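You operate a simulated robot arm through the tools that you are given. There is no shell and no other tool. Be economical: measure what you need, move in short steps, check, and stop when the job is done.

Carry out the task below with a simulated robot arm. There is one attempt and no reset: what you move stays moved.

JOB
Change the purple cap on the bench port for the grey one and seal the joint.
Fine: the purple cap goes in the cream tray; clamp shut, its thumbscrew tight; the gaskets stay. Set down upright: what you pick out.

It is judged by the outcome, as a careful person would: the job done as asked, and still so three seconds after it is handed in. It fails if anything else is knocked over, pushed out of place, dropped, spilled or broken. A push-on lid holds only when it is set on centred and level and pressed home; a screw cap is set on level and turned clockwise until tight.

ROBOT AND FRAMES
A 6-joint arm with a two-finger parallel gripper, fixed in place. Base frame: the origin is at the foot of the arm, x ahead of it, y to its left, z up. Readings come in m, rad, newtons and seconds.
With the tool pointing down near the work surface it reaches from about 0.16 to 0.74 m from the base axis. Its first joint turns from -2.897 to 2.897 rad. Payload 3.91 kg.
Tool frame: the origin (TCP) lies between the finger pads and is the grasp point; the fingertips stand 0.03 m ahead of it; z points along the fingers, y is the line along which they close. The gripper opens to 0.11 m. The fingers are 0.02 m wide and 0.01 m thick; the gripper's body (0.048 by 0.112 m) begins 0.055 m behind the TCP.
Orientation is that of the tool frame in the base frame, as a unit quaternion [w, x, y, z]. With the fingers straight down and closing along the base's y, the tool's x points along the base's -x, its y along +y and its z along -z.

CONTROLS
- The arm moves only by the tool send_rows. Its argument "plan" is a list of rows, each a list of 7 numbers: the closure, from 0 (fully open) to 1 (shut), then the shift along the tool's x, y, z in mm, then the turn, a rotation vector about the tool's x, y, z in rad. In form: [[gripper, x, y, z, wx, wy, wz], ...]. A call has 1 to 10 rows; each row shifts and turns the commanded pose from where the row before left it, along the tool's axes as they then stand. A row lasts 0.2 s, in which the tool goes at most 0.05 m and 0.15 rad; a call with a longer step from one row to the next is refused whole, and so is a gripper value outside its range. Where a pose cannot be reached the arm comes as near as it can. A force on the tool above 90 N (or 10 N above the force at the start of the call, whichever is more), or a blocked arm, ends the call early, and 0.2 s more pass. Each finger travels about 0.045 m/s and halts on what it meets, pressing with about 28 N; the grip force reading is that of the motor and also rises with nothing between the fingers. The clock runs only during rows and for 0.2 s after the last one: add rows that do not move to give the fingers time. The reply holds the time, the measured pose of the TCP, the force on the tool along the base axes, the opening and the grip force, in the units named above and with some noise, with the torque about the TCP (base axes, N m) and any sound that the robot's microphone picked up.
- Cameras (640 x 400 px; columns grow to the right, rows downward): "scene" is fixed at [0.2163, 0.6417, 1.6434]; the picture's right is [-1.00, 0.06, 0.00], its down [0.05, 0.90, -0.44] and it looks along [-0.03, -0.44, -0.90] (base axes); focal length 306 px, centre (320, 200). "wrist" rides on the gripper at [0.071, 0.022, -0.107] in the tool frame; the picture's right is [-0.29, 0.96, 0.00], its down [-0.76, -0.23, -0.61] and it looks along [-0.58, -0.18, 0.79] (tool axes); focal length 243 px, centre (320, 200). There is no depth. A picture from a camera that has moved, and an enlarged one, comes with that camera's place and axes in the base frame and with its lens. The place of the scene camera against the robot may be out by one fixed shift of up to 0.012 m in any direction.
- snapshot(camera): a new picture of that camera. It takes no simulated time.
- move_column(by): slides the trunk up (or, below 0, down) by that many m; the arm rides with it, the base frame stays. It gives what a move gives, with no picture.
- inspect(camera, box): a new picture of the part [left, top, right, bottom] of that camera's present view, enlarged. It takes no simulated time.
- close_job(): hands the job in; it is judged then, once.

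Work in short steps. Places have to be worked out from the pictures, the camera data and where the tool is seen: move nearer, look again, correct. Check each grasp and each placing, and mend what went wrong. You have 120 turns and 76 pictures in all, those below and enlarged ones among them. Open the gripper and draw the arm clear of the work before you hand the job in, unless the task says otherwise; then end with one line.

The tools are called as name(argument=value, ...) on one line, values as JSON. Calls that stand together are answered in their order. send_rows: Moves the arm, as the interface text tells. Its arguments: {"type":"object","properties":{"plan":{"type":"array","items":{"type":"array","items":{"type":"number"}}}},"required":["plan"]} The other tools are called the same way: move_column (by) slides the trunk up or down; snapshot (camera) takes a picture; inspect (camera, box) takes an enlarged picture of a part of a camera's view; close_job () hands the job in.

At the start:

```text
time_s: 0.0
position: [0.003, 0.3261, 1.2789]
tcp_rot: [0.0, 0.0, 1.0, 0.001]
wrist_force: [-0.1, 0.3, 0.4]
torque: [0.0, -0.02, -0.04]
opening: 0.1101
grip_force: 0.1
trunk travel left (down, up): [-0.525, 0.065]
```

scene: 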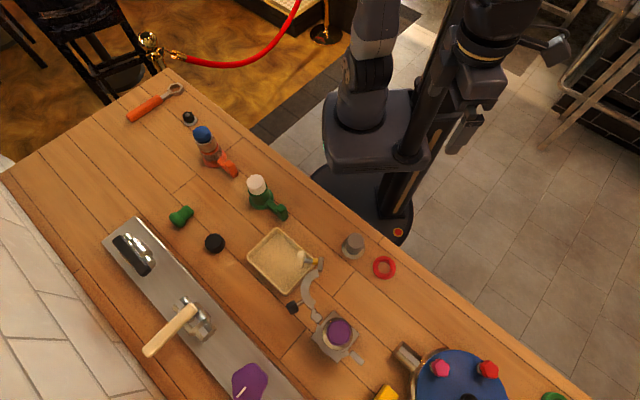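
wrist: 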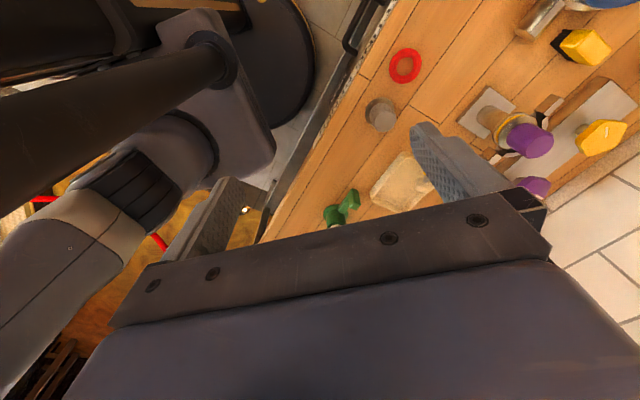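

The scene shows a bench port with a purple cap near (338,335), a clamp ring beside the tray, and a grey cap near (353,245). I'll enlarge these areas first.

inspect(camera="scene", box=[240, 220, 400, 320])

inspect(camera="scene", box=[270, 270, 400, 380])

inspect(camera="wrist", box=[340, 30, 640, 218])

```text
4.00 times, centred on (320, 270) of scene
camera zoom: at [0.2163, 0.6417, 1.6434], right [-1.0, 0.06, 0.0], down [0.05, 0.9, -0.44], along [-0.03, -0.44, -0.9], focal length 1222 px, centre (320, -80)
```

zoom: 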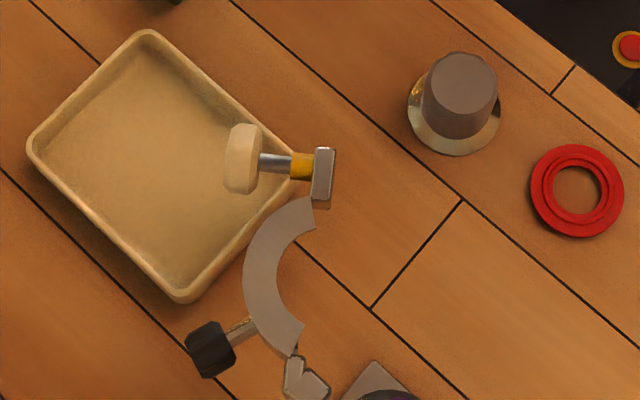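

```text
3.64 times, centred on (335, 325) of scene
camera zoom: at [0.2163, 0.6417, 1.6434], right [-1.0, 0.06, 0.0], down [0.05, 0.9, -0.44], along [-0.03, -0.44, -0.9], focal length 1111 px, centre (266, -254)
```

zoom: 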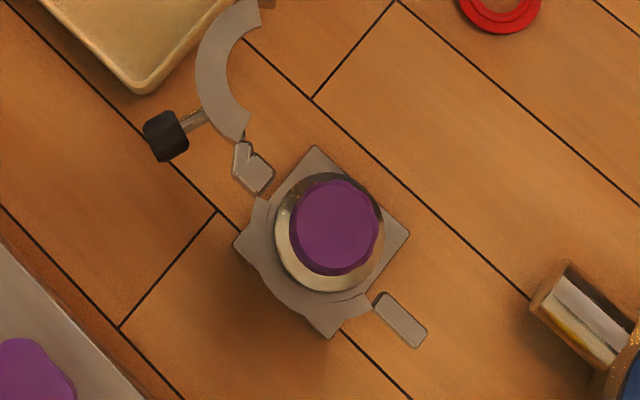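

```text
2.13 times, centred on (490, 124) of wrist
camera zoom: at [-0.069, 0.3461, 1.3857], right [0.29, 0.96, 0.0], down [0.76, -0.23, 0.61], along [0.58, -0.18, -0.79], focal length 516 px, centre (-42, 362)
```

zoom: 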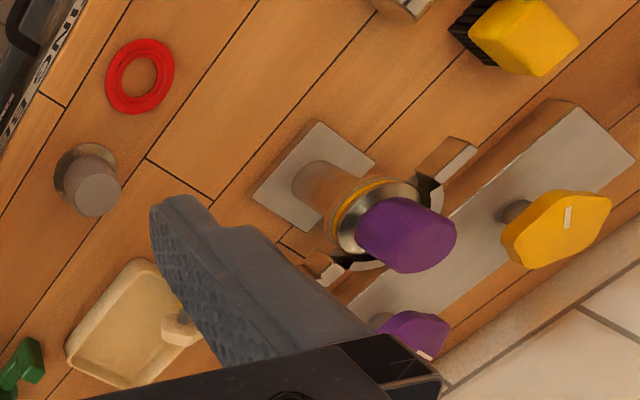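

Triangulating the scene and wrist pictures puts the table at z≈0.89, the purple cap top at about (0.178, 0.613, 1.02), and the grey cap at about (0.12, 0.41). I'll move closer to look at the port and clamp.

send_rows(plan=[[0, -3, 36, 12, 0, 0, 0], [0, -3, 36, 12, 0, 0, 0], [0, -3, 36, 12, 0, 0, 0], [0, -3, 36, 12, 0, 0, 0], [0, -3, 36, 12, 0, 0, 0], [0, -3, 36, 12, 0, 0, 0], [0, -3, 36, 12, 0, 0, 0], [0, -3, 36, 12, 0, 0, 0], [0, 0, 0, 0, 0, 0, 0]])

snapshot(camera="wrist")

```text
time_s: 2.0
position: [0.0266, 0.6142, 1.1834]
tcp_rot: [0.0, 0.0, 1.0, 0.0]
wrist_force: [0.1, -0.5, 0.9]
torque: [0.01, -0.03, -0.01]
opening: 0.1102
grip_force: 0.2
trunk travel left (down, up): [-0.525, 0.065]
```

```text
70 pictures are left
camera wrist: at [-0.0447, 0.6358, 1.2891], right [0.29, 0.96, 0.0], down [0.76, -0.23, 0.61], along [0.58, -0.18, -0.79], focal length 243 px, centre (320, 200)
```

wrist: 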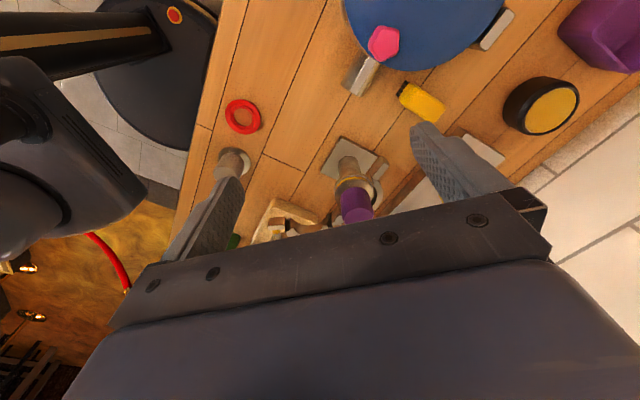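

The camera sees best what lies almost directly below it. I'll shift +x until the port falls in the clear upper half of the picture.

send_rows(plan=[[0, -35, 2, 0, 0, 0, 0], [0, -35, 2, 0, 0, 0, 0], [0, -35, 2, 0, 0, 0, 0], [0, -35, 2, 0, 0, 0, 0], [0, 0, 0, 0, 0, 0, 0]])

snapshot(camera="wrist")

inspect(camera="wrist", box=[200, 20, 460, 180])

```text
time_s: 3.2
position: [0.1681, 0.6188, 1.1821]
tcp_rot: [0.001, -0.002, 1.0, -0.001]
wrist_force: [-0.6, -0.3, 0.0]
torque: [0.0, 0.04, 0.0]
opening: 0.1098
grip_force: 0.1
trunk travel left (down, up): [-0.525, 0.065]
```

```text
69 pictures are left
camera wrist: at [0.0952, 0.6401, 1.289], right [0.29, 0.96, 0.0], down [0.76, -0.23, 0.61], along [0.58, -0.18, -0.79], focal length 243 px, centre (320, 200)
```

wrist: 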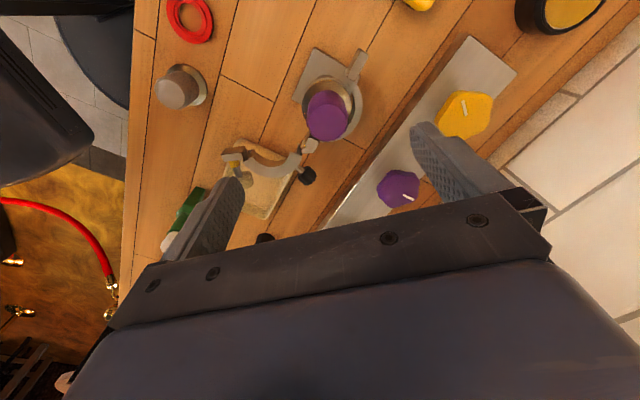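

```text
2.46 times, centred on (330, 100) of wrist
camera zoom: at [0.0952, 0.6401, 1.289], right [0.29, 0.96, 0.0], down [0.76, -0.23, 0.61], along [0.58, -0.18, -0.79], focal length 597 px, centre (295, 446)
```

zoom: 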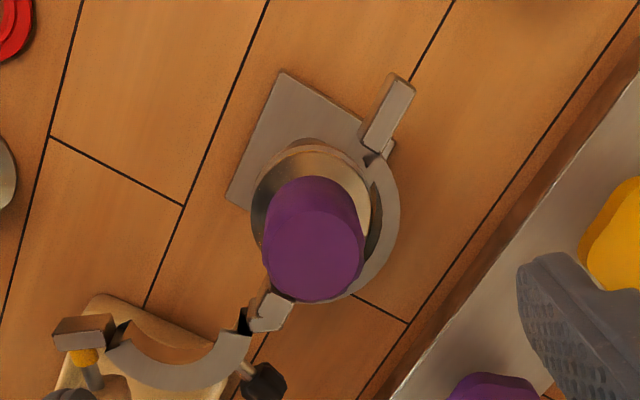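

The clamp is hinged on the port's +x side. Its free half is swung open over the tray edge, with a black handle and a cream thumbscrew. I'll take a more sideways look with the tool pitched to measure heights.

send_rows(plan=[[0, 24, 0, 20, 0, 0, 0], [0, 24, 0, 20, 0, 0, 0], [0, 24, 0, 20, 0, 0, 0], [0, 0, 0, 20, 0, 0, 0], [0, 0, 0, 0, 0, -0.14, 0], [0, 0, 0, 0, 0, -0.14, 0], [0, 0, 0, 0, 0, -0.14, 0], [0, 0, 0, 0, 0, -0.14, 0], [0, 0, 0, 0, 0, -0.14, 0], [0, 0, 0, 0, 0, -0.1, 0]])

snapshot(camera="wrist")

inspect(camera="wrist", box=[220, 20, 440, 180])

```text
time_s: 5.4
position: [0.0932, 0.622, 1.1029]
tcp_rot: [0.391, 0.0, 0.92, 0.0]
wrist_force: [-1.0, -0.4, 0.0]
torque: [0.01, 0.0, 0.0]
opening: 0.1098
grip_force: 0.1
trunk travel left (down, up): [-0.525, 0.065]
```

```text
67 pictures are left
camera wrist: at [-0.0326, 0.6422, 1.1261], right [0.2, 0.96, 0.21], down [0.09, -0.23, 0.97], along [0.98, -0.18, -0.13], focal length 243 px, centre (320, 200)
```

wrist: 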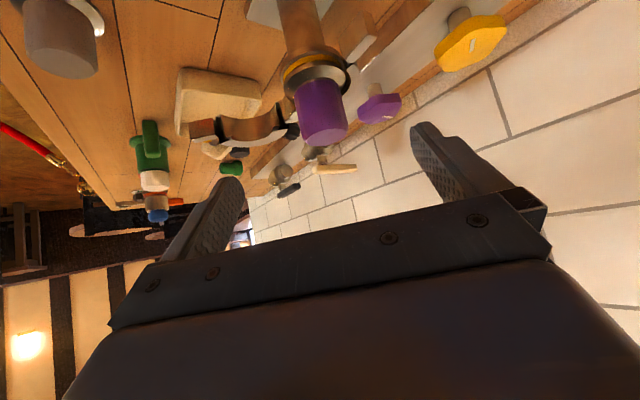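

```text
2.50 times, centred on (330, 100) of wrist
camera zoom: at [-0.0326, 0.6422, 1.1261], right [0.2, 0.96, 0.21], down [0.09, -0.23, 0.97], along [0.98, -0.18, -0.13], focal length 606 px, centre (295, 450)
```

zoom: 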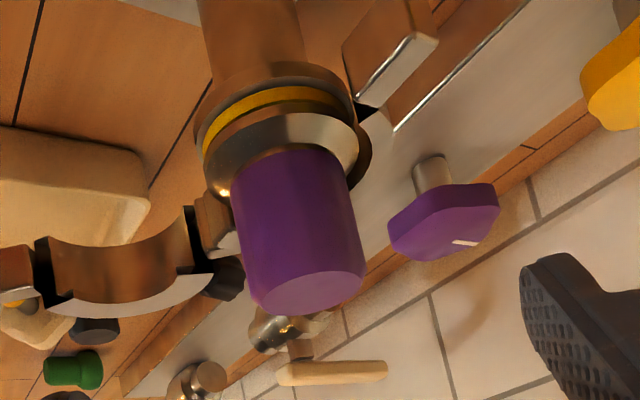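

The side view shows the purple body, its metal flange, the yellow gasket and then the port flange. I get a cap top centre of about (0.182, 0.621, 1.042) and a flange top of about z 1.0. I'll level the tool and hover above the cap.

send_rows(plan=[[0, 0, 0, 0, 0, 0.14, 0], [0, 0, 0, 0, 0, 0.14, 0], [0, 0, 0, 0, 0, 0.14, 0], [0, 0, 0, 0, 0, 0.14, 0], [0, 0, 0, 0, 0, 0.14, 0], [0, 0, 0, 0, 0, 0.1, 0], [0, -30, 0, -5, 0, 0, 0], [0, -30, 0, -5, 0, 0, 0], [0, -29, 0, 0, 0, 0, 0], [0, 0, 0, 0, 0, 0, 0]])

inspect(camera="wrist", box=[180, 0, 500, 200])

```text
time_s: 7.6
position: [0.1848, 0.6233, 1.113]
tcp_rot: [0.0, -0.001, 1.0, -0.001]
wrist_force: [0.2, 0.4, -0.6]
torque: [0.0, 0.0, 0.0]
opening: 0.1098
grip_force: 0.0
trunk travel left (down, up): [-0.525, 0.065]
```

```text
2.00 times, centred on (340, 100) of wrist
camera zoom: at [0.1129, 0.6433, 1.2196], right [0.29, 0.96, 0.0], down [0.76, -0.23, 0.61], along [0.58, -0.18, -0.79], focal length 485 px, centre (280, 400)
```

zoom: 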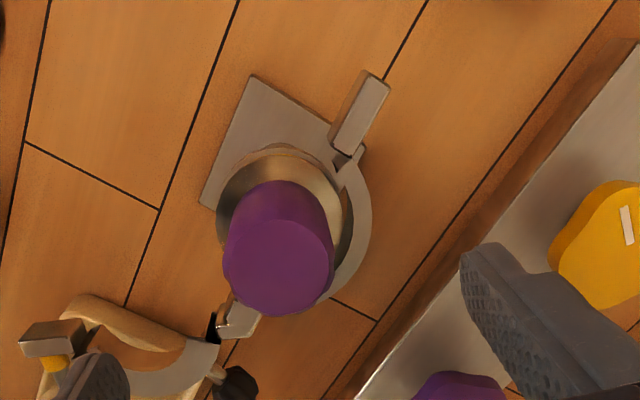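

The cap centre checks out at (0.182, 0.621). I'll descend with the fingers partly closed and the tips staying about 10 mm above the flange.

send_rows(plan=[[0.3, 3, -2, 15, 0, 0, 0], [0.3, 0, 0, 20, 0, 0, 0], [0.3, 0, 0, 20, 0, 0, 0], [0.3, 0, 0, 17, 0, 0, 0], [0.3, 0, 0, 0, 0, 0, 0], [0.3, 0, 0, 0, 0, 0, 0]])

inspect(camera="wrist", box=[180, 50, 500, 250])

```text
time_s: 9.0
position: [0.1827, 0.6192, 1.041]
tcp_rot: [0.001, 0.0, 1.0, 0.0]
wrist_force: [-0.8, -0.4, 1.3]
torque: [0.0, 0.0, 0.0]
opening: 0.077
grip_force: 0.0
trunk travel left (down, up): [-0.525, 0.065]
```

```text
2.00 times, centred on (340, 150) of wrist
camera zoom: at [0.1103, 0.6404, 1.1479], right [0.29, 0.96, 0.0], down [0.76, -0.23, 0.61], along [0.58, -0.18, -0.79], focal length 485 px, centre (280, 300)
```

zoom: 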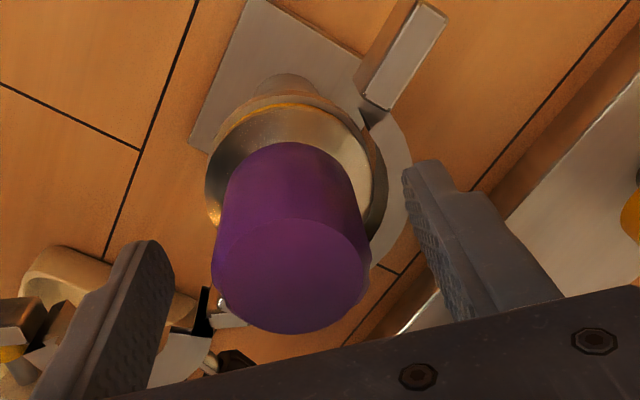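

The cap sits centred between the fingers. I'll close on it now.

send_rows(plan=[[0.3, 2, 2, 0, 0, 0, 0], [0.8, 0, 0, 0, 0, 0, 0], [0.8, 0, 0, 0, 0, 0, 0], [0.8, 0, 0, 0, 0, 0, 0], [0.8, 0, 0, 0, 0, 0, 0], [0.8, 0, 0, 0, 0, 0, 0]])

```text
time_s: 10.4
position: [0.1783, 0.6211, 1.0424]
tcp_rot: [0.0, -0.001, 1.0, 0.0]
wrist_force: [-3.5, 2.7, 0.1]
torque: [0.12, 0.18, 0.0]
opening: 0.0431
grip_force: 27.8
trunk travel left (down, up): [-0.525, 0.065]
```

Gripped at an opening of 0.043. I'll lift slowly and check whether the gasket stays on the port.

send_rows(plan=[[0.8, 0, 0, -3, 0, 0, 0], [0.8, 0, 0, -5, 0, 0, 0], [0.8, 0, 0, -8, 0, 0, 0], [0.8, 0, 0, -15, 0, 0, 0], [0.8, 0, 0, -15, 0, 0, 0], [0.8, 0, 0, 0, 0, 0, 0]])

inspect(camera="wrist", box=[180, 30, 500, 230])

inspect(camera="scene", box=[240, 220, 400, 380])

```text
time_s: 11.8
position: [0.1786, 0.6211, 1.0871]
tcp_rot: [0.0, 0.0, 1.0, 0.0]
wrist_force: [-1.3, 0.7, -1.7]
torque: [0.02, 0.02, -0.01]
opening: 0.0409
grip_force: 28.8
trunk travel left (down, up): [-0.525, 0.065]
```

```text
2.00 times, centred on (340, 130) of wrist
camera zoom: at [0.1071, 0.6414, 1.1938], right [0.29, 0.96, 0.0], down [0.76, -0.23, 0.61], along [0.58, -0.18, -0.79], focal length 485 px, centre (280, 340)
```

zoom: 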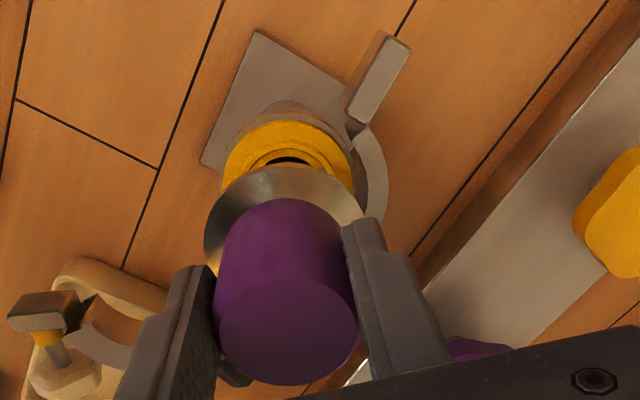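

```text
2.50 times, centred on (320, 300) of scene
camera zoom: at [0.2163, 0.6417, 1.6434], right [-1.0, 0.06, 0.0], down [0.05, 0.9, -0.44], along [-0.03, -0.44, -0.9], focal length 764 px, centre (320, -50)
```

zoom: 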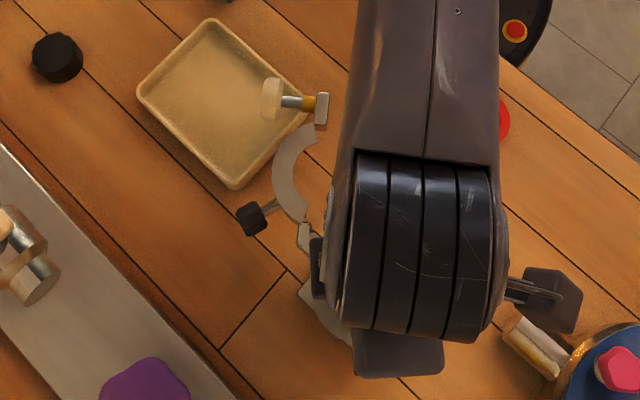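

The purple cap is off and the yellow gasket stayed on the port. I'll raise it, carry it over the far part of the tray, then yaw so the gripper keeps away from the clamp.

send_rows(plan=[[0.8, 0, 0, -30, 0, 0, 0], [0.8, 0, 0, -30, 0, 0, 0], [0.8, -23, -33, 0, 0, 0, 0], [0.8, -24, -34, 0, 0, 0, 0], [0.8, -24, -34, 0, 0, 0, 0], [0.8, -24, -34, 0, 0, 0, 0], [0.8, -24, -34, 0, 0, 0, 0], [0.8, -23, -33, 0, 0, 0, 0], [0.8, 0, 0, 0, 0, 0, 0]])

send_rows(plan=[[0.8, 0, 0, 0, 0, 0, -0.145], [0.8, 0, 0, 0, 0, 0, -0.145], [0.8, 0, 0, 0, 0, 0, -0.145], [0.8, 0, 0, 0, 0, 0, -0.145], [0.8, 0, 0, 0, 0, 0, -0.145], [0.8, 0, 0, 0, 0, 0, -0.145], [0.8, 0, 0, 0, 0, 0, -0.145], [0.8, 0, 0, 0, 0, 0, -0.145], [0.8, 0, 0, 0, 0, 0, -0.145], [0.8, 0, 0, 0, 0, 0, -0.145]])

snapshot(camera="wrist")

inspect(camera="scene", box=[220, 200, 380, 340])

```text
time_s: 13.8
position: [0.321, 0.4183, 1.1484]
tcp_rot: [0.0, 0.001, 1.0, -0.001]
wrist_force: [0.1, -0.8, -2.0]
torque: [-0.01, 0.0, 0.01]
opening: 0.0409
grip_force: 28.0
trunk travel left (down, up): [-0.525, 0.065]
```

```text
time_s: 16.0
position: [0.3218, 0.4183, 1.1474]
tcp_rot: [0.0, -0.664, 0.748, 0.0]
wrist_force: [-0.6, 0.7, -1.0]
torque: [0.0, 0.03, 0.01]
opening: 0.0406
grip_force: 28.4
trunk travel left (down, up): [-0.525, 0.065]
```

```text
61 pictures are left
camera wrist: at [0.2907, 0.3502, 1.2534], right [-0.92, 0.4, 0.0], down [0.32, 0.73, 0.61], along [0.24, 0.56, -0.79], focal length 243 px, centre (320, 200)
```

wrist: 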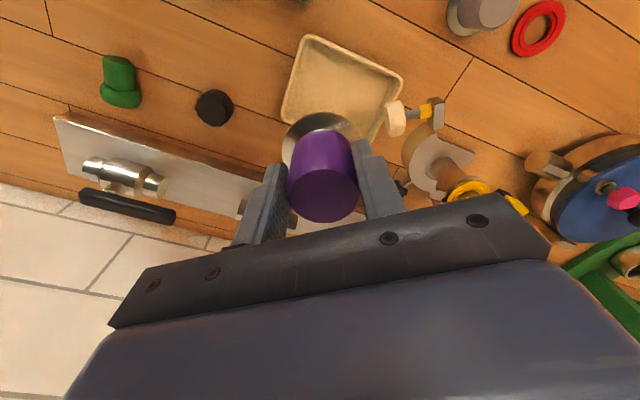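

```text
2.86 times, centred on (300, 270) of scene
camera zoom: at [0.2163, 0.6417, 1.6434], right [-1.0, 0.06, 0.0], down [0.05, 0.9, -0.44], along [-0.03, -0.44, -0.9], focal length 873 px, centre (377, 0)
```

zoom: 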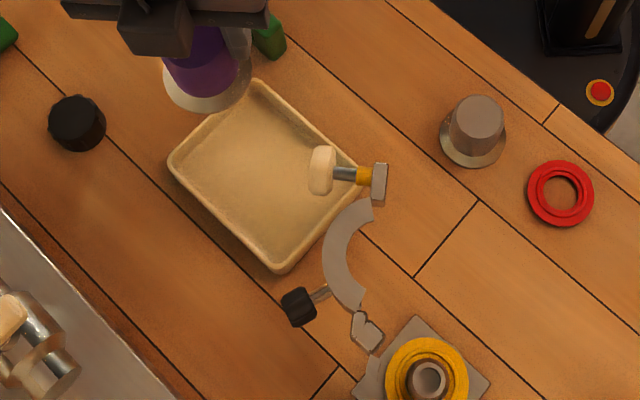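

Tray corners computed from the wrist view give a centre of about (0.300, 0.440). I'll yaw further so the gripper's long side is parallel to the tray edge, with the camera on the side away from the clamp.

send_rows(plan=[[0.8, 0, 0, 0, 0, 0, -0.15], [0.8, 0, 0, 0, 0, 0, -0.15], [0.8, 0, 0, 0, 0, 0, -0.15], [0.8, 0, 0, 0, 0, 0, -0.15], [0.8, 0, 0, 0, 0, 0, -0.15], [0.8, 0, 0, 0, 0, 0, -0.15], [0.8, 0, 0, 0, 0, 0, 0]])

snapshot(camera="wrist")

```text
time_s: 17.6
position: [0.3209, 0.4203, 1.1469]
tcp_rot: [-0.001, 0.923, -0.385, 0.0]
wrist_force: [-0.3, 0.7, -1.9]
torque: [-0.04, -0.02, 0.01]
opening: 0.0406
grip_force: 27.8
trunk travel left (down, up): [-0.525, 0.065]
```

```text
59 pictures are left
camera wrist: at [0.3552, 0.3536, 1.2535], right [-0.88, -0.47, 0.0], down [-0.37, 0.7, 0.61], along [-0.28, 0.54, -0.79], focal length 243 px, centre (320, 200)
```

wrist: 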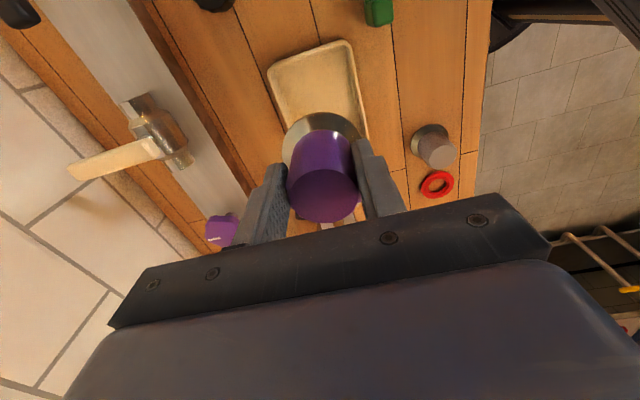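

Aligned now. I'll shift 12 mm toward the tray centre and descend most of the way.

send_rows(plan=[[0.8, -12, 0, 0, 0, 0, 0], [0.8, 0, 0, 40, 0, 0, 0], [0.8, 0, 0, 40, 0, 0, 0], [0.8, 0, 0, 40, 0, 0, 0], [0.8, 0, 0, 40, 0, 0, 0], [0.8, 0, 0, 15, 0, 0, 0], [0.8, 0, 0, 0, 0, 0, 0]])

inspect(camera="scene", box=[220, 200, 380, 340])

inspect(camera="wrist", box=[180, 30, 500, 230])

```text
time_s: 19.2
position: [0.3113, 0.4278, 0.9698]
tcp_rot: [0.001, 0.923, -0.385, 0.0]
wrist_force: [-0.9, -0.3, -1.6]
torque: [-0.01, 0.01, 0.0]
opening: 0.041
grip_force: 28.0
trunk travel left (down, up): [-0.525, 0.065]
```

```text
2.86 times, centred on (300, 270) of scene
camera zoom: at [0.2163, 0.6417, 1.6434], right [-1.0, 0.06, 0.0], down [0.05, 0.9, -0.44], along [-0.03, -0.44, -0.9], focal length 873 px, centre (377, 0)
```

zoom: 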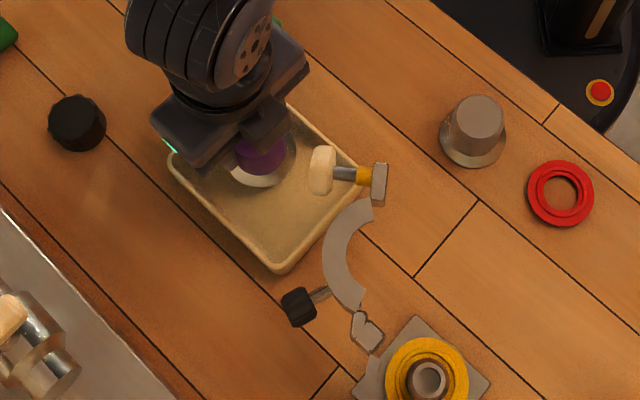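

```text
2.00 times, centred on (340, 130) of wrist
camera zoom: at [0.3461, 0.3607, 1.0778], right [-0.88, -0.47, 0.0], down [-0.37, 0.7, 0.61], along [-0.28, 0.54, -0.79], focal length 485 px, centre (280, 340)
```

zoom: 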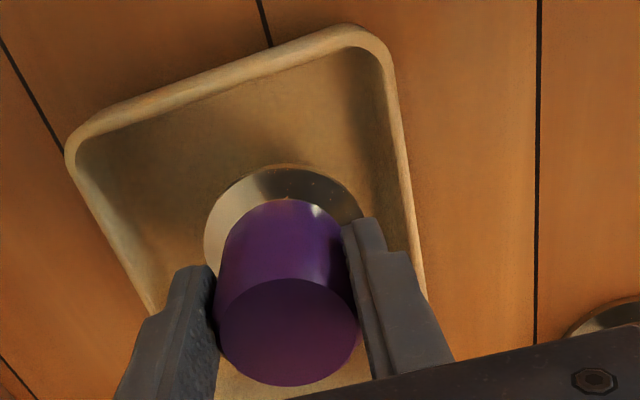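

The cap is over the tray but a bit close to one wall. I'll shift 6 mm away from it and lower in small steps until contact.

send_rows(plan=[[0.8, 0, -6, 0, 0, 0, 0], [0.8, 0, 0, 8, 0, 0, 0], [0.8, 0, 0, 5, 0, 0, 0], [0.8, 0, 0, 3, 0, 0, 0], [0.8, 0, 0, 3, 0, 0, 0], [0.8, 0, 0, 0, 0, 0, 0]])

```text
time_s: 20.6
position: [0.3162, 0.4309, 0.9516]
tcp_rot: [0.0, 0.923, -0.385, 0.0]
wrist_force: [-0.2, -0.3, -1.0]
torque: [-0.01, -0.05, -0.03]
opening: 0.041
grip_force: 28.4
trunk travel left (down, up): [-0.525, 0.065]
```

Still no contact, so I continue down in 2 mm steps.

send_rows(plan=[[0.8, 0, 0, 2, 0, 0, 0], [0.8, 0, 0, 2, 0, 0, 0], [0.8, 0, 0, 2, 0, 0, 0], [0.8, 0, 0, 0, 0, 0, 0]])

inspect(camera="wrist", box=[180, 30, 500, 230])

```text
time_s: 21.6
position: [0.3162, 0.4324, 0.9464]
tcp_rot: [0.0, 0.923, -0.385, 0.0]
wrist_force: [-0.9, 0.1, -1.7]
torque: [-0.01, -0.03, -0.02]
opening: 0.0407
grip_force: 28.0
trunk travel left (down, up): [-0.525, 0.065]
```

```text
2.00 times, centred on (340, 130) of wrist
camera zoom: at [0.3504, 0.3657, 1.0533], right [-0.88, -0.47, 0.0], down [-0.37, 0.7, 0.61], along [-0.28, 0.54, -0.79], focal length 485 px, centre (280, 340)
```

zoom: 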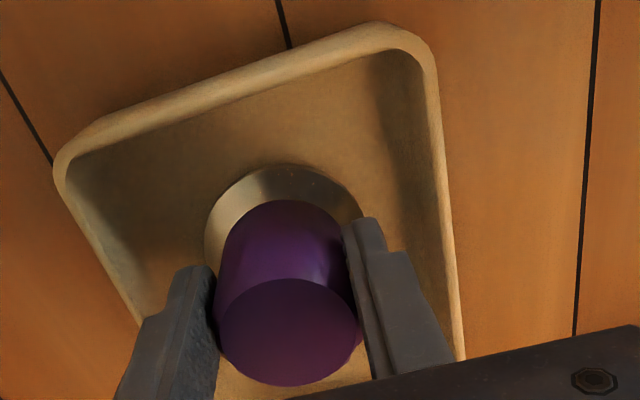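

send_rows(plan=[[0.8, 0, 0, 2, 0, 0, 0], [0.8, 0, 0, 2, 0, 0, 0], [0.8, 0, 0, 0, 0, 0, 0]])

```text
time_s: 22.4
position: [0.3165, 0.4323, 0.9437]
tcp_rot: [-0.002, 0.923, -0.386, 0.0]
wrist_force: [-0.8, -1.6, 17.6]
torque: [0.07, 0.58, 0.09]
opening: 0.0408
grip_force: 27.8
trunk travel left (down, up): [-0.525, 0.065]
```

The force rose to 17 N, so the cap is on the tray floor. I'll open a little, wait, and rise straight up.

send_rows(plan=[[0.8, 0, 0, -1, 0, 0, 0], [0.48, 0, 0, 0, 0, 0, 0], [0.48, 0, 0, 0, 0, 0, 0], [0.48, 0, 0, 0, 0, 0, 0], [0.48, 0, 0, -10, 0, 0, 0], [0.48, 0, 0, -25, 0, 0, 0], [0.48, 0, 0, -40, 0, 0, 0], [0.48, 0, 0, -40, 0, 0, 0], [0.48, 0, 0, -40, 0, 0, 0], [0.48, 0, 0, 0, 0, 0, 0]])

snapshot(camera="wrist")

inspect(camera="scene", box=[220, 200, 380, 340])

```text
time_s: 24.6
position: [0.3171, 0.4299, 1.1017]
tcp_rot: [0.0, 0.923, -0.385, 0.0]
wrist_force: [0.3, -0.7, -0.5]
torque: [0.02, 0.02, 0.0]
opening: 0.0571
grip_force: 0.2
trunk travel left (down, up): [-0.525, 0.065]
```

```text
55 pictures are left
camera wrist: at [0.3505, 0.3638, 1.2082], right [-0.88, -0.47, 0.0], down [-0.37, 0.7, 0.61], along [-0.28, 0.54, -0.79], focal length 243 px, centre (320, 200)
```

wrist: 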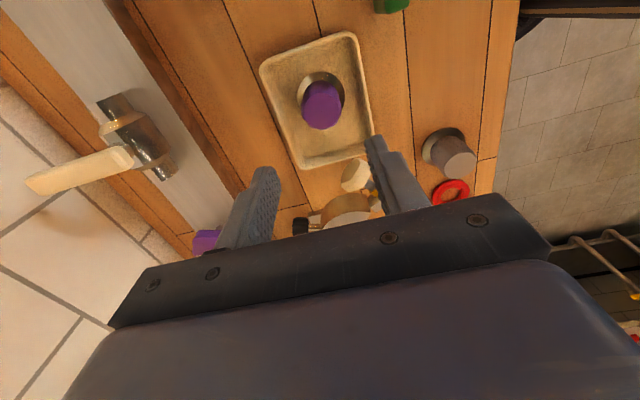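

```text
2.86 times, centred on (300, 270) of scene
camera zoom: at [0.2163, 0.6417, 1.6434], right [-1.0, 0.06, 0.0], down [0.05, 0.9, -0.44], along [-0.03, -0.44, -0.9], focal length 873 px, centre (377, 0)
```

zoom: 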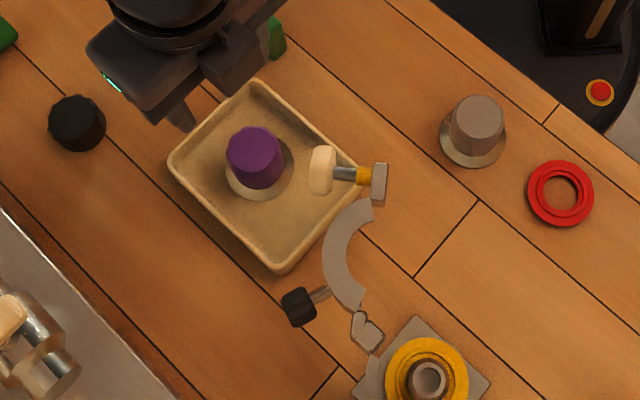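

The purple cap stands upright in the tray. The grey cap is at about (0.128, 0.417), so I'll hover over it keeping this orientation.

send_rows(plan=[[0.48, 0, 0, -10, 0, 0, 0], [0.4, -31, 36, 0, 0, 0, 0], [0.3, -31, 36, 0, 0, 0, 0], [0.3, -31, 36, 0, 0, 0, 0], [0.3, -31, 36, 0, 0, 0, 0], [0.3, 0, 0, 0, 0, 0, 0]])

inspect(camera="wrist", box=[180, 0, 500, 200])

```text
time_s: 26.0
position: [0.123, 0.4199, 1.1091]
tcp_rot: [0.0, 0.922, -0.386, 0.0]
wrist_force: [-0.9, -0.4, -0.1]
torque: [-0.01, -0.02, -0.02]
opening: 0.0769
grip_force: 0.0
trunk travel left (down, up): [-0.525, 0.065]
```

```text
2.00 times, centred on (340, 100) of wrist
camera zoom: at [0.1578, 0.354, 1.2163], right [-0.88, -0.47, 0.0], down [-0.37, 0.7, 0.61], along [-0.28, 0.54, -0.79], focal length 485 px, centre (280, 400)
```

zoom: 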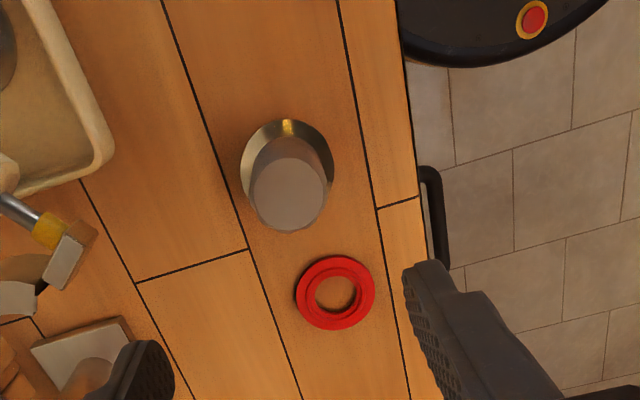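

The grey cap centre is at about (0.122, 0.417). I'll descend to just above grasp height and check.

send_rows(plan=[[0.3, 1, 3, 40, 0, 0, 0], [0.3, 0, 0, 40, 0, 0, 0], [0.3, 0, 0, 40, 0, 0, 0], [0.3, 0, 0, 30, 0, 0, 0], [0.3, 0, 0, 8, 0, 0, 0], [0.3, 0, 0, 0, 0, 0, 0]])

inspect(camera="wrist", box=[180, 50, 500, 250])

```text
time_s: 27.4
position: [0.1238, 0.4148, 0.9502]
tcp_rot: [0.001, 0.923, -0.385, -0.001]
wrist_force: [1.0, -0.1, 0.5]
torque: [-0.01, 0.04, 0.03]
opening: 0.0769
grip_force: 0.1
trunk travel left (down, up): [-0.525, 0.065]
```

```text
2.00 times, centred on (340, 150) of wrist
camera zoom: at [0.1585, 0.3486, 1.0571], right [-0.88, -0.47, 0.0], down [-0.37, 0.7, 0.61], along [-0.28, 0.54, -0.79], focal length 485 px, centre (280, 300)
```

zoom: 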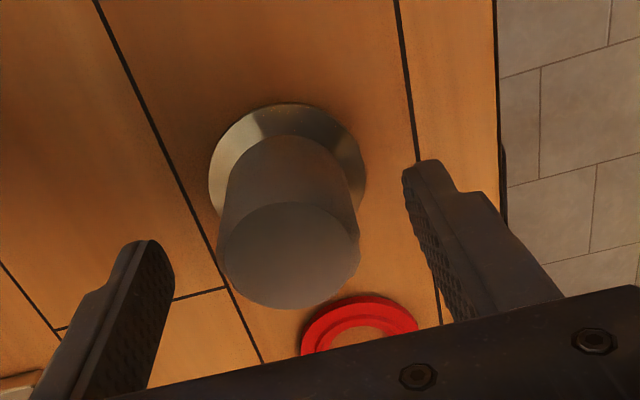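

Centred. I'll lower 12 mm and grip.

send_rows(plan=[[0.3, -1, 0, 6, 0, 0, 0], [0.3, 0, 0, 6, 0, 0, 0], [0.8, 0, 0, 0, 0, 0, 0], [0.8, 0, 0, 0, 0, 0, 0], [0.8, 0, 0, 0, 0, 0, 0], [0.8, 0, 0, 0, 0, 0, 0], [0.8, 0, 0, 0, 0, 0, 0]])

```text
time_s: 29.0
position: [0.1251, 0.4167, 0.9386]
tcp_rot: [-0.001, 0.923, -0.386, 0.001]
wrist_force: [0.6, -1.3, 0.2]
torque: [-0.09, 0.05, -0.05]
opening: 0.047
grip_force: 28.2
trunk travel left (down, up): [-0.525, 0.065]
```

Gripped at 0.047. I'll lift it and check.

send_rows(plan=[[0.8, 0, 0, -4, 0, 0, 0], [0.8, 0, 0, -10, 0, 0, 0], [0.8, 0, 0, -36, 0, 0, 0], [0.8, 0, 0, -40, 0, 0, 0], [0.8, 0, 0, -40, 0, 0, 0], [0.8, 0, 0, -40, 0, 0, 0], [0.8, 0, 0, 0, 0, 0, 0]])

inspect(camera="wrist", box=[180, 30, 500, 230])

```text
time_s: 30.6
position: [0.1241, 0.418, 1.1102]
tcp_rot: [0.0, 0.923, -0.385, 0.0]
wrist_force: [0.1, -0.5, -1.2]
torque: [-0.01, -0.03, 0.02]
opening: 0.0471
grip_force: 27.5
trunk travel left (down, up): [-0.525, 0.065]
```

```text
2.00 times, centred on (340, 130) of wrist
camera zoom: at [0.1579, 0.3514, 1.2165], right [-0.88, -0.47, 0.0], down [-0.37, 0.7, 0.61], along [-0.28, 0.54, -0.79], focal length 485 px, centre (280, 340)
```

zoom: 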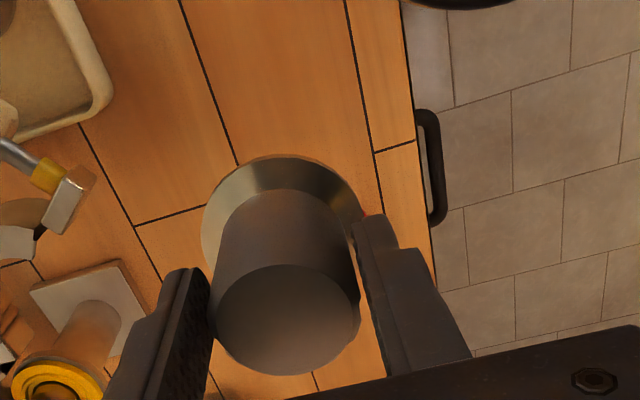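

The grey cap is held straight. I'll carry it above the port centre at (0.182, 0.621).

send_rows(plan=[[0.8, 0, 0, -20, 0, 0, 0], [0.8, -20.4, -36.8, 0, 0, 0, 0], [0.8, -20.4, -36.8, 0, 0, 0, 0], [0.8, -20.4, -36.8, 0, 0, 0, 0], [0.8, -20.4, -36.8, 0, 0, 0, 0], [0.8, -20.4, -36.8, 0, 0, 0, 0], [0.8, 0, 0, 0, 0, 0, 0], [0.8, 0, 0, 0, 0, 0, 0]])

inspect(camera="wrist", box=[180, 30, 500, 230])

inspect(camera="scene", box=[270, 260, 400, 370])

```text
time_s: 32.4
position: [0.1834, 0.6213, 1.1297]
tcp_rot: [0.0, 0.923, -0.385, 0.0]
wrist_force: [-0.1, -0.1, -1.7]
torque: [0.01, 0.01, 0.02]
opening: 0.047
grip_force: 27.7
trunk travel left (down, up): [-0.525, 0.065]
```

```text
2.00 times, centred on (340, 130) of wrist
camera zoom: at [0.2175, 0.5546, 1.2356], right [-0.88, -0.47, 0.0], down [-0.37, 0.7, 0.61], along [-0.28, 0.54, -0.79], focal length 485 px, centre (280, 340)
```

zoom: 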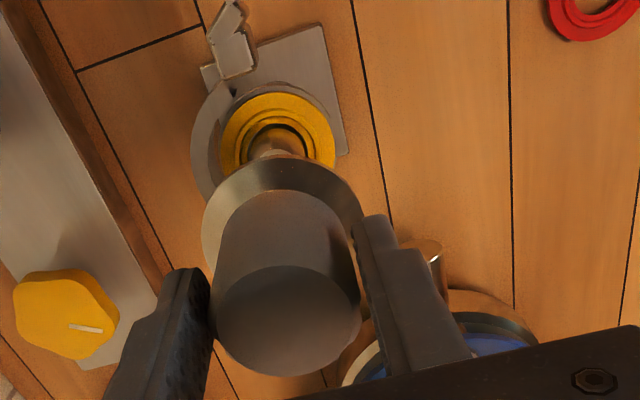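

```text
3.64 times, centred on (335, 315) of scene
camera zoom: at [0.2163, 0.6417, 1.6434], right [-1.0, 0.06, 0.0], down [0.05, 0.9, -0.44], along [-0.03, -0.44, -0.9], focal length 1111 px, centre (266, -218)
```

zoom: 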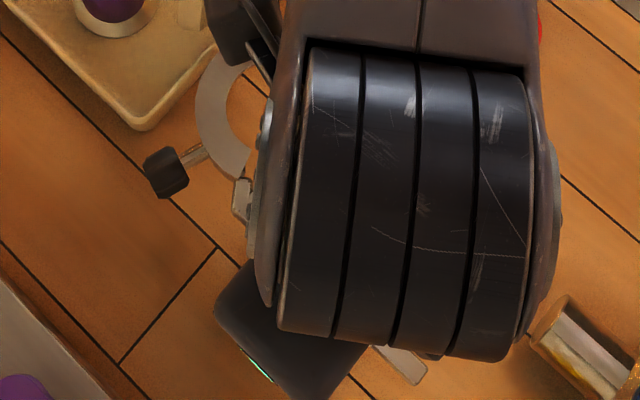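

The gasket centre triangulates to about (0.183, 0.621), within 1 mm of the cap axis. I'll descend to just above the seat.

send_rows(plan=[[0.8, 1, 0, 20, 0, 0, 0], [0.8, 0, 0, 25, 0, 0, 0], [0.8, 0, 0, 20, 0, 0, 0], [0.8, 0, 0, 8, 0, 0, 0], [0.8, 0, 0, 0, 0, 0, 0]])

inspect(camera="wrist", box=[180, 30, 500, 230])

```text
time_s: 33.6
position: [0.1859, 0.6192, 1.0562]
tcp_rot: [0.0, 0.922, -0.386, 0.0]
wrist_force: [7.7, 1.0, 1.0]
torque: [0.09, -0.43, -0.03]
opening: 0.0467
grip_force: 27.6
trunk travel left (down, up): [-0.525, 0.065]
```

```text
2.00 times, centred on (340, 130) of wrist
camera zoom: at [0.2194, 0.5512, 1.1629], right [-0.89, -0.47, 0.0], down [-0.37, 0.7, 0.61], along [-0.28, 0.54, -0.79], focal length 485 px, centre (280, 340)
```

zoom: 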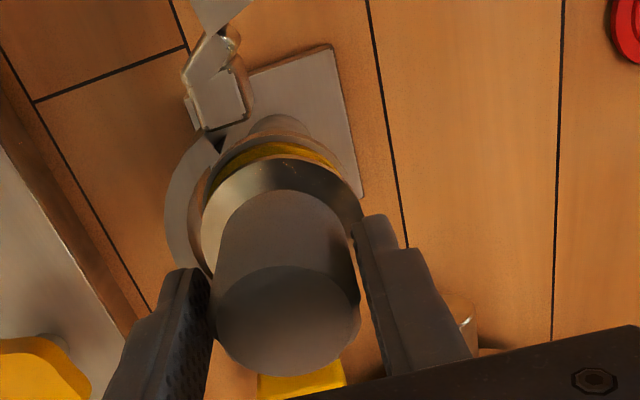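

A 7.7 N sideways force acts at the cap's lower edge, so the flange is touching something on its -x side. I'll back up a few millimetres and see whether it clears.

send_rows(plan=[[0.8, 0, 0, -6, 0, 0, 0], [0.8, 0, 0, 0, 0, 0, 0]])

inspect(camera="wrist", box=[240, 50, 380, 150])

```text
time_s: 34.2
position: [0.1863, 0.6182, 1.0616]
tcp_rot: [0.001, 0.923, -0.386, -0.001]
wrist_force: [7.0, 1.1, -4.6]
torque: [0.04, -0.34, -0.04]
opening: 0.0469
grip_force: 28.0
trunk travel left (down, up): [-0.525, 0.065]
```

```text
4.00 times, centred on (310, 100) of wrist
camera zoom: at [0.2196, 0.5521, 1.1682], right [-0.88, -0.47, 0.0], down [-0.37, 0.7, 0.61], along [-0.28, 0.54, -0.79], focal length 970 px, centre (360, 600)
```

zoom: 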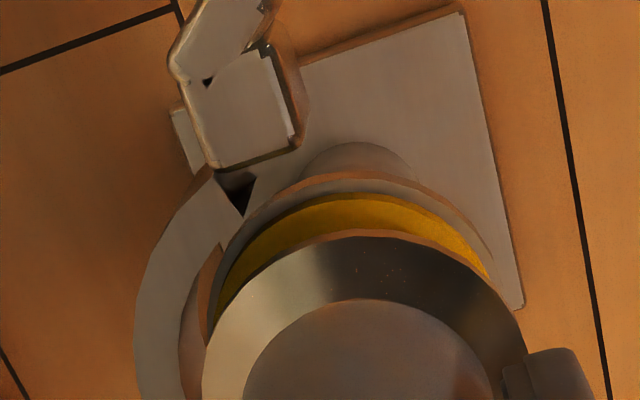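

send_rows(plan=[[0.8, 0, 0, -10, 0, 0, 0], [0.8, 0, 0, -10, 0, 0, 0], [0.8, 0, 0, 0, 0, 0, 0], [0.8, 0, 0, 0, 0, 0, 0]])

snapshot(camera="wrist")

inspect(camera="scene", box=[240, 220, 480, 400])

```text
time_s: 35.2
position: [0.1855, 0.6186, 1.0816]
tcp_rot: [0.0, 0.923, -0.385, 0.0]
wrist_force: [0.1, -0.2, -2.0]
torque: [0.0, -0.01, 0.02]
opening: 0.0468
grip_force: 27.6
trunk travel left (down, up): [-0.525, 0.065]
```

```text
46 pictures are left
camera wrist: at [0.2194, 0.5521, 1.1886], right [-0.88, -0.47, 0.0], down [-0.37, 0.7, 0.61], along [-0.28, 0.54, -0.79], focal length 243 px, centre (320, 200)
```

wrist: 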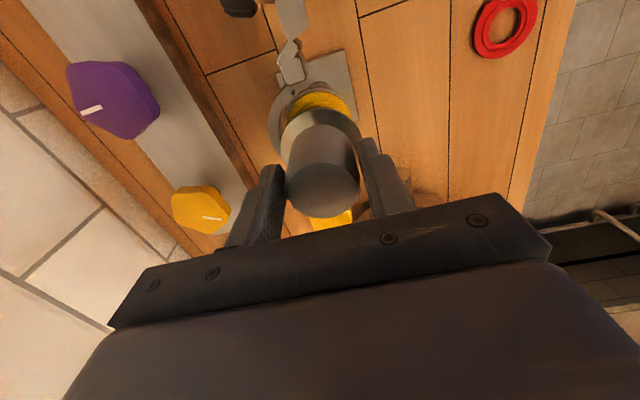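

```text
2.22 times, centred on (360, 310) of scene
camera zoom: at [0.2163, 0.6417, 1.6434], right [-1.0, 0.06, 0.0], down [0.05, 0.9, -0.44], along [-0.03, -0.44, -0.9], focal length 679 px, centre (231, -44)
```

zoom: 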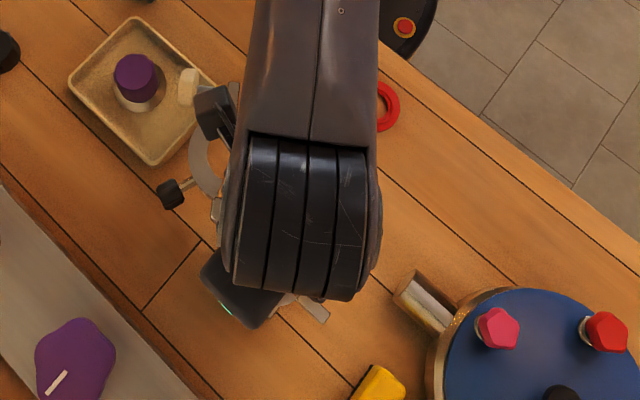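

At z 1.08 the force is gone. Comparing flange and gasket centres in the picture, the cap is about 2 mm too far toward -x. I'll shift by 2 mm and lower gently.

send_rows(plan=[[0.8, 1, -2, 0, 0, 0, 0], [0.8, 0, 0, 8, 0, 0, 0], [0.8, 0, 0, 8, 0, 0, 0], [0.8, 0, 0, 4, 0, 0, 0], [0.8, 0, 0, 0, 0, 0, 0]])

inspect(camera="wrist", box=[240, 50, 400, 150])

```text
time_s: 36.4
position: [0.1858, 0.6187, 1.062]
tcp_rot: [0.0, 0.923, -0.385, 0.0]
wrist_force: [0.1, 0.1, -0.8]
torque: [0.02, 0.02, 0.01]
opening: 0.0468
grip_force: 28.2
trunk travel left (down, up): [-0.525, 0.065]
```

```text
4.00 times, centred on (320, 100) of wrist
camera zoom: at [0.2206, 0.5522, 1.1683], right [-0.88, -0.47, 0.0], down [-0.37, 0.7, 0.61], along [-0.28, 0.54, -0.79], focal length 970 px, centre (320, 600)
```

zoom: 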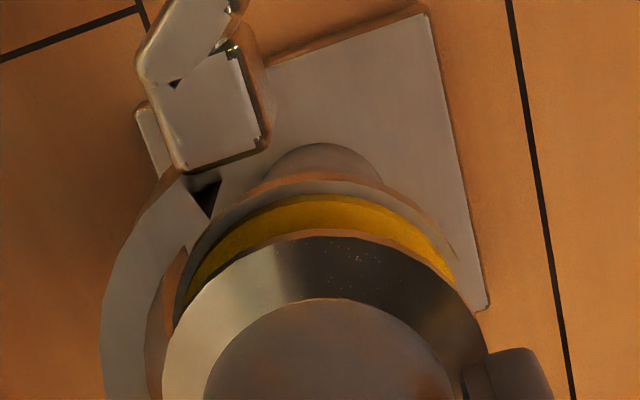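

Free at the same height now and well aligned. I'll continue down slowly.

send_rows(plan=[[0.8, 0, 0, 3, 0, 0, 0], [0.8, 0, 0, 3, 0, 0, 0], [0.8, 0, 0, 3, 0, 0, 0], [0.8, 0, 0, 0, 0, 0, 0]])

```text
time_s: 37.4
position: [0.1859, 0.6193, 1.0523]
tcp_rot: [-0.001, 0.923, -0.385, 0.0]
wrist_force: [-0.1, -0.1, -1.8]
torque: [0.02, 0.0, 0.03]
opening: 0.0467
grip_force: 28.0
trunk travel left (down, up): [-0.525, 0.065]
```

send_rows(plan=[[0.8, 0, 0, 3, 0, 0, 0], [0.8, 0, 0, 2, 0, 0, 0], [0.8, 0, 0, 2, 0, 0, 0], [0.8, 0, 0, 0, 0, 0, 0]])

inspect(camera="wrist", box=[240, 50, 400, 150])

```text
time_s: 38.4
position: [0.1874, 0.6188, 1.0453]
tcp_rot: [0.0, 0.923, -0.385, -0.001]
wrist_force: [0.1, -0.3, -1.8]
torque: [0.02, -0.01, 0.01]
opening: 0.0468
grip_force: 28.2
trunk travel left (down, up): [-0.525, 0.065]
```

```text
4.00 times, centred on (320, 100) of wrist
camera zoom: at [0.2214, 0.5523, 1.152], right [-0.88, -0.47, 0.0], down [-0.37, 0.7, 0.61], along [-0.28, 0.54, -0.79], focal length 970 px, centre (320, 600)
```

zoom: 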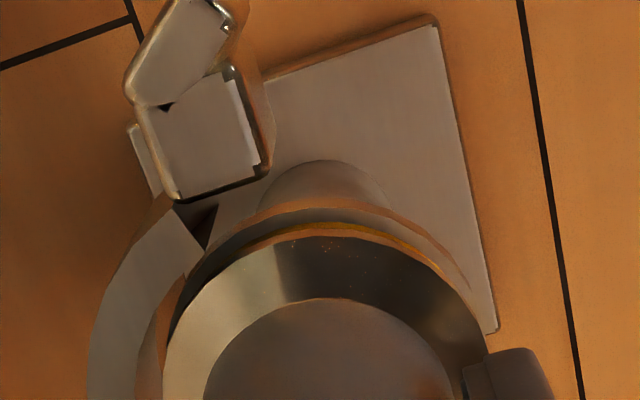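

Nearly seated and laterally aligned. I'll go on in 2 mm steps to contact.

send_rows(plan=[[0.8, 0, 0, 2, 0, 0, 0], [0.8, 0, 0, 1.5, 0, 0, 0], [0.8, 0, 0, 0, 0, 0, 0]])

```text
time_s: 39.2
position: [0.1874, 0.6188, 1.0426]
tcp_rot: [-0.002, 0.923, -0.385, 0.0]
wrist_force: [0.6, 1.4, 11.3]
torque: [-0.15, 0.07, 0.0]
opening: 0.0469
grip_force: 27.9
trunk travel left (down, up): [-0.525, 0.065]
```

Contact at z 1.0426, matching the expected gasket height. I'll press slightly, relax, open a little and check the seating.

send_rows(plan=[[0.8, 0, 0, 1, 0, 0, 0], [0.8, 0, 0, -1.5, 0, 0, 0], [0.45, 0, 0, 0, 0, 0, 0], [0.45, 0, 0, 0, 0, 0, 0], [0.45, 0, 0, 0, 0, 0, 0], [0.45, 0, 0, -15, 0, 0, 0], [0.4, 0, 0, -30, 0, 0, 0], [0.3, 0, 0, -30, 0, 0, 0], [0.3, 0, 0, 0, 0, 0, 0]])

inspect(camera="wrist", box=[200, 0, 440, 170])

```text
time_s: 41.2
position: [0.188, 0.6195, 1.1169]
tcp_rot: [0.0, 0.923, -0.385, 0.0]
wrist_force: [-0.2, -0.2, 0.0]
torque: [0.0, 0.01, -0.02]
opening: 0.0769
grip_force: 0.0
trunk travel left (down, up): [-0.525, 0.065]
```

```text
2.35 times, centred on (320, 85) of wrist
camera zoom: at [0.2219, 0.5537, 1.2235], right [-0.88, -0.47, 0.0], down [-0.37, 0.7, 0.61], along [-0.28, 0.54, -0.79], focal length 571 px, centre (320, 471)
```

zoom: 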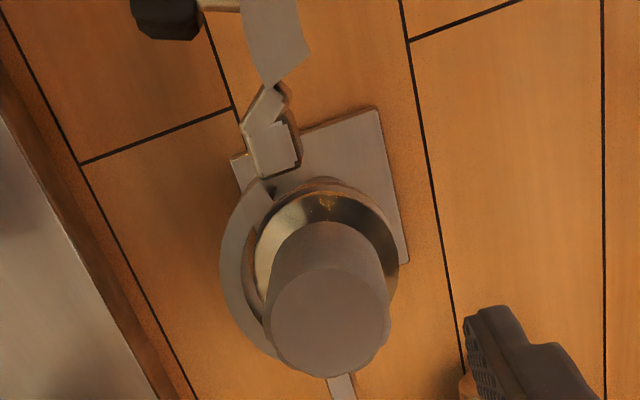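

The grey cap is seated level and centred at about (0.184, 0.621). Next I'll inspect the open clamp half from above so I can swing it shut.

send_rows(plan=[[0.6, 31, 2, -10, 0, 0, 0], [1, 31, 2, -10, 0, 0, 0], [1, 31, 1, 0, 0, 0, 0], [1, 0, 0, 0, 0, 0, 0], [1, 0, 0, 0, 0, 0, 0], [1, 0, 0, 0, 0, 0, 0]])

inspect(camera="wrist", box=[160, 0, 480, 200])

inspect(camera="scene", box=[260, 240, 400, 360])

```text
time_s: 42.6
position: [0.2479, 0.5488, 1.1381]
tcp_rot: [0.0, 0.923, -0.384, 0.0]
wrist_force: [-0.7, 0.0, 0.1]
torque: [-0.01, 0.01, -0.02]
opening: 0.0001
grip_force: 27.4
trunk travel left (down, up): [-0.525, 0.065]
```

```text
2.00 times, centred on (320, 100) of wrist
camera zoom: at [0.2814, 0.4823, 1.2447], right [-0.88, -0.47, 0.0], down [-0.37, 0.7, 0.61], along [-0.28, 0.54, -0.79], focal length 485 px, centre (320, 400)
```

zoom: 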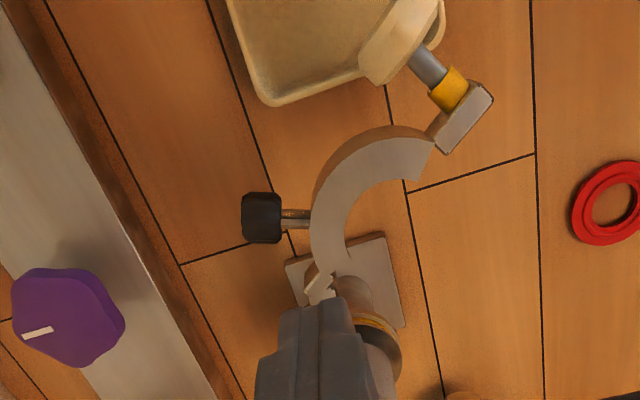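

```text
3.33 times, centred on (330, 300) of scene
camera zoom: at [0.2163, 0.6417, 1.6434], right [-1.0, 0.06, 0.0], down [0.05, 0.9, -0.44], along [-0.03, -0.44, -0.9], focal length 1018 px, centre (287, -133)
```

zoom: 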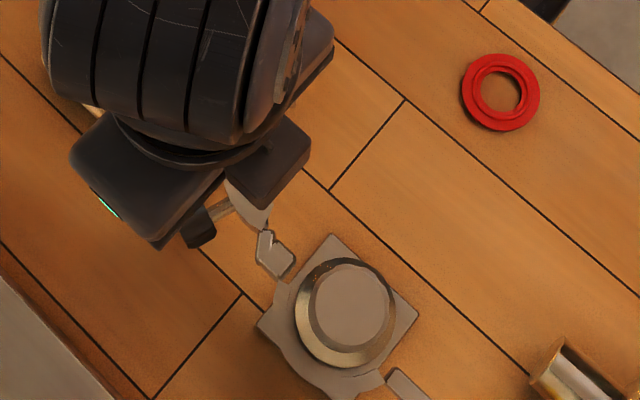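

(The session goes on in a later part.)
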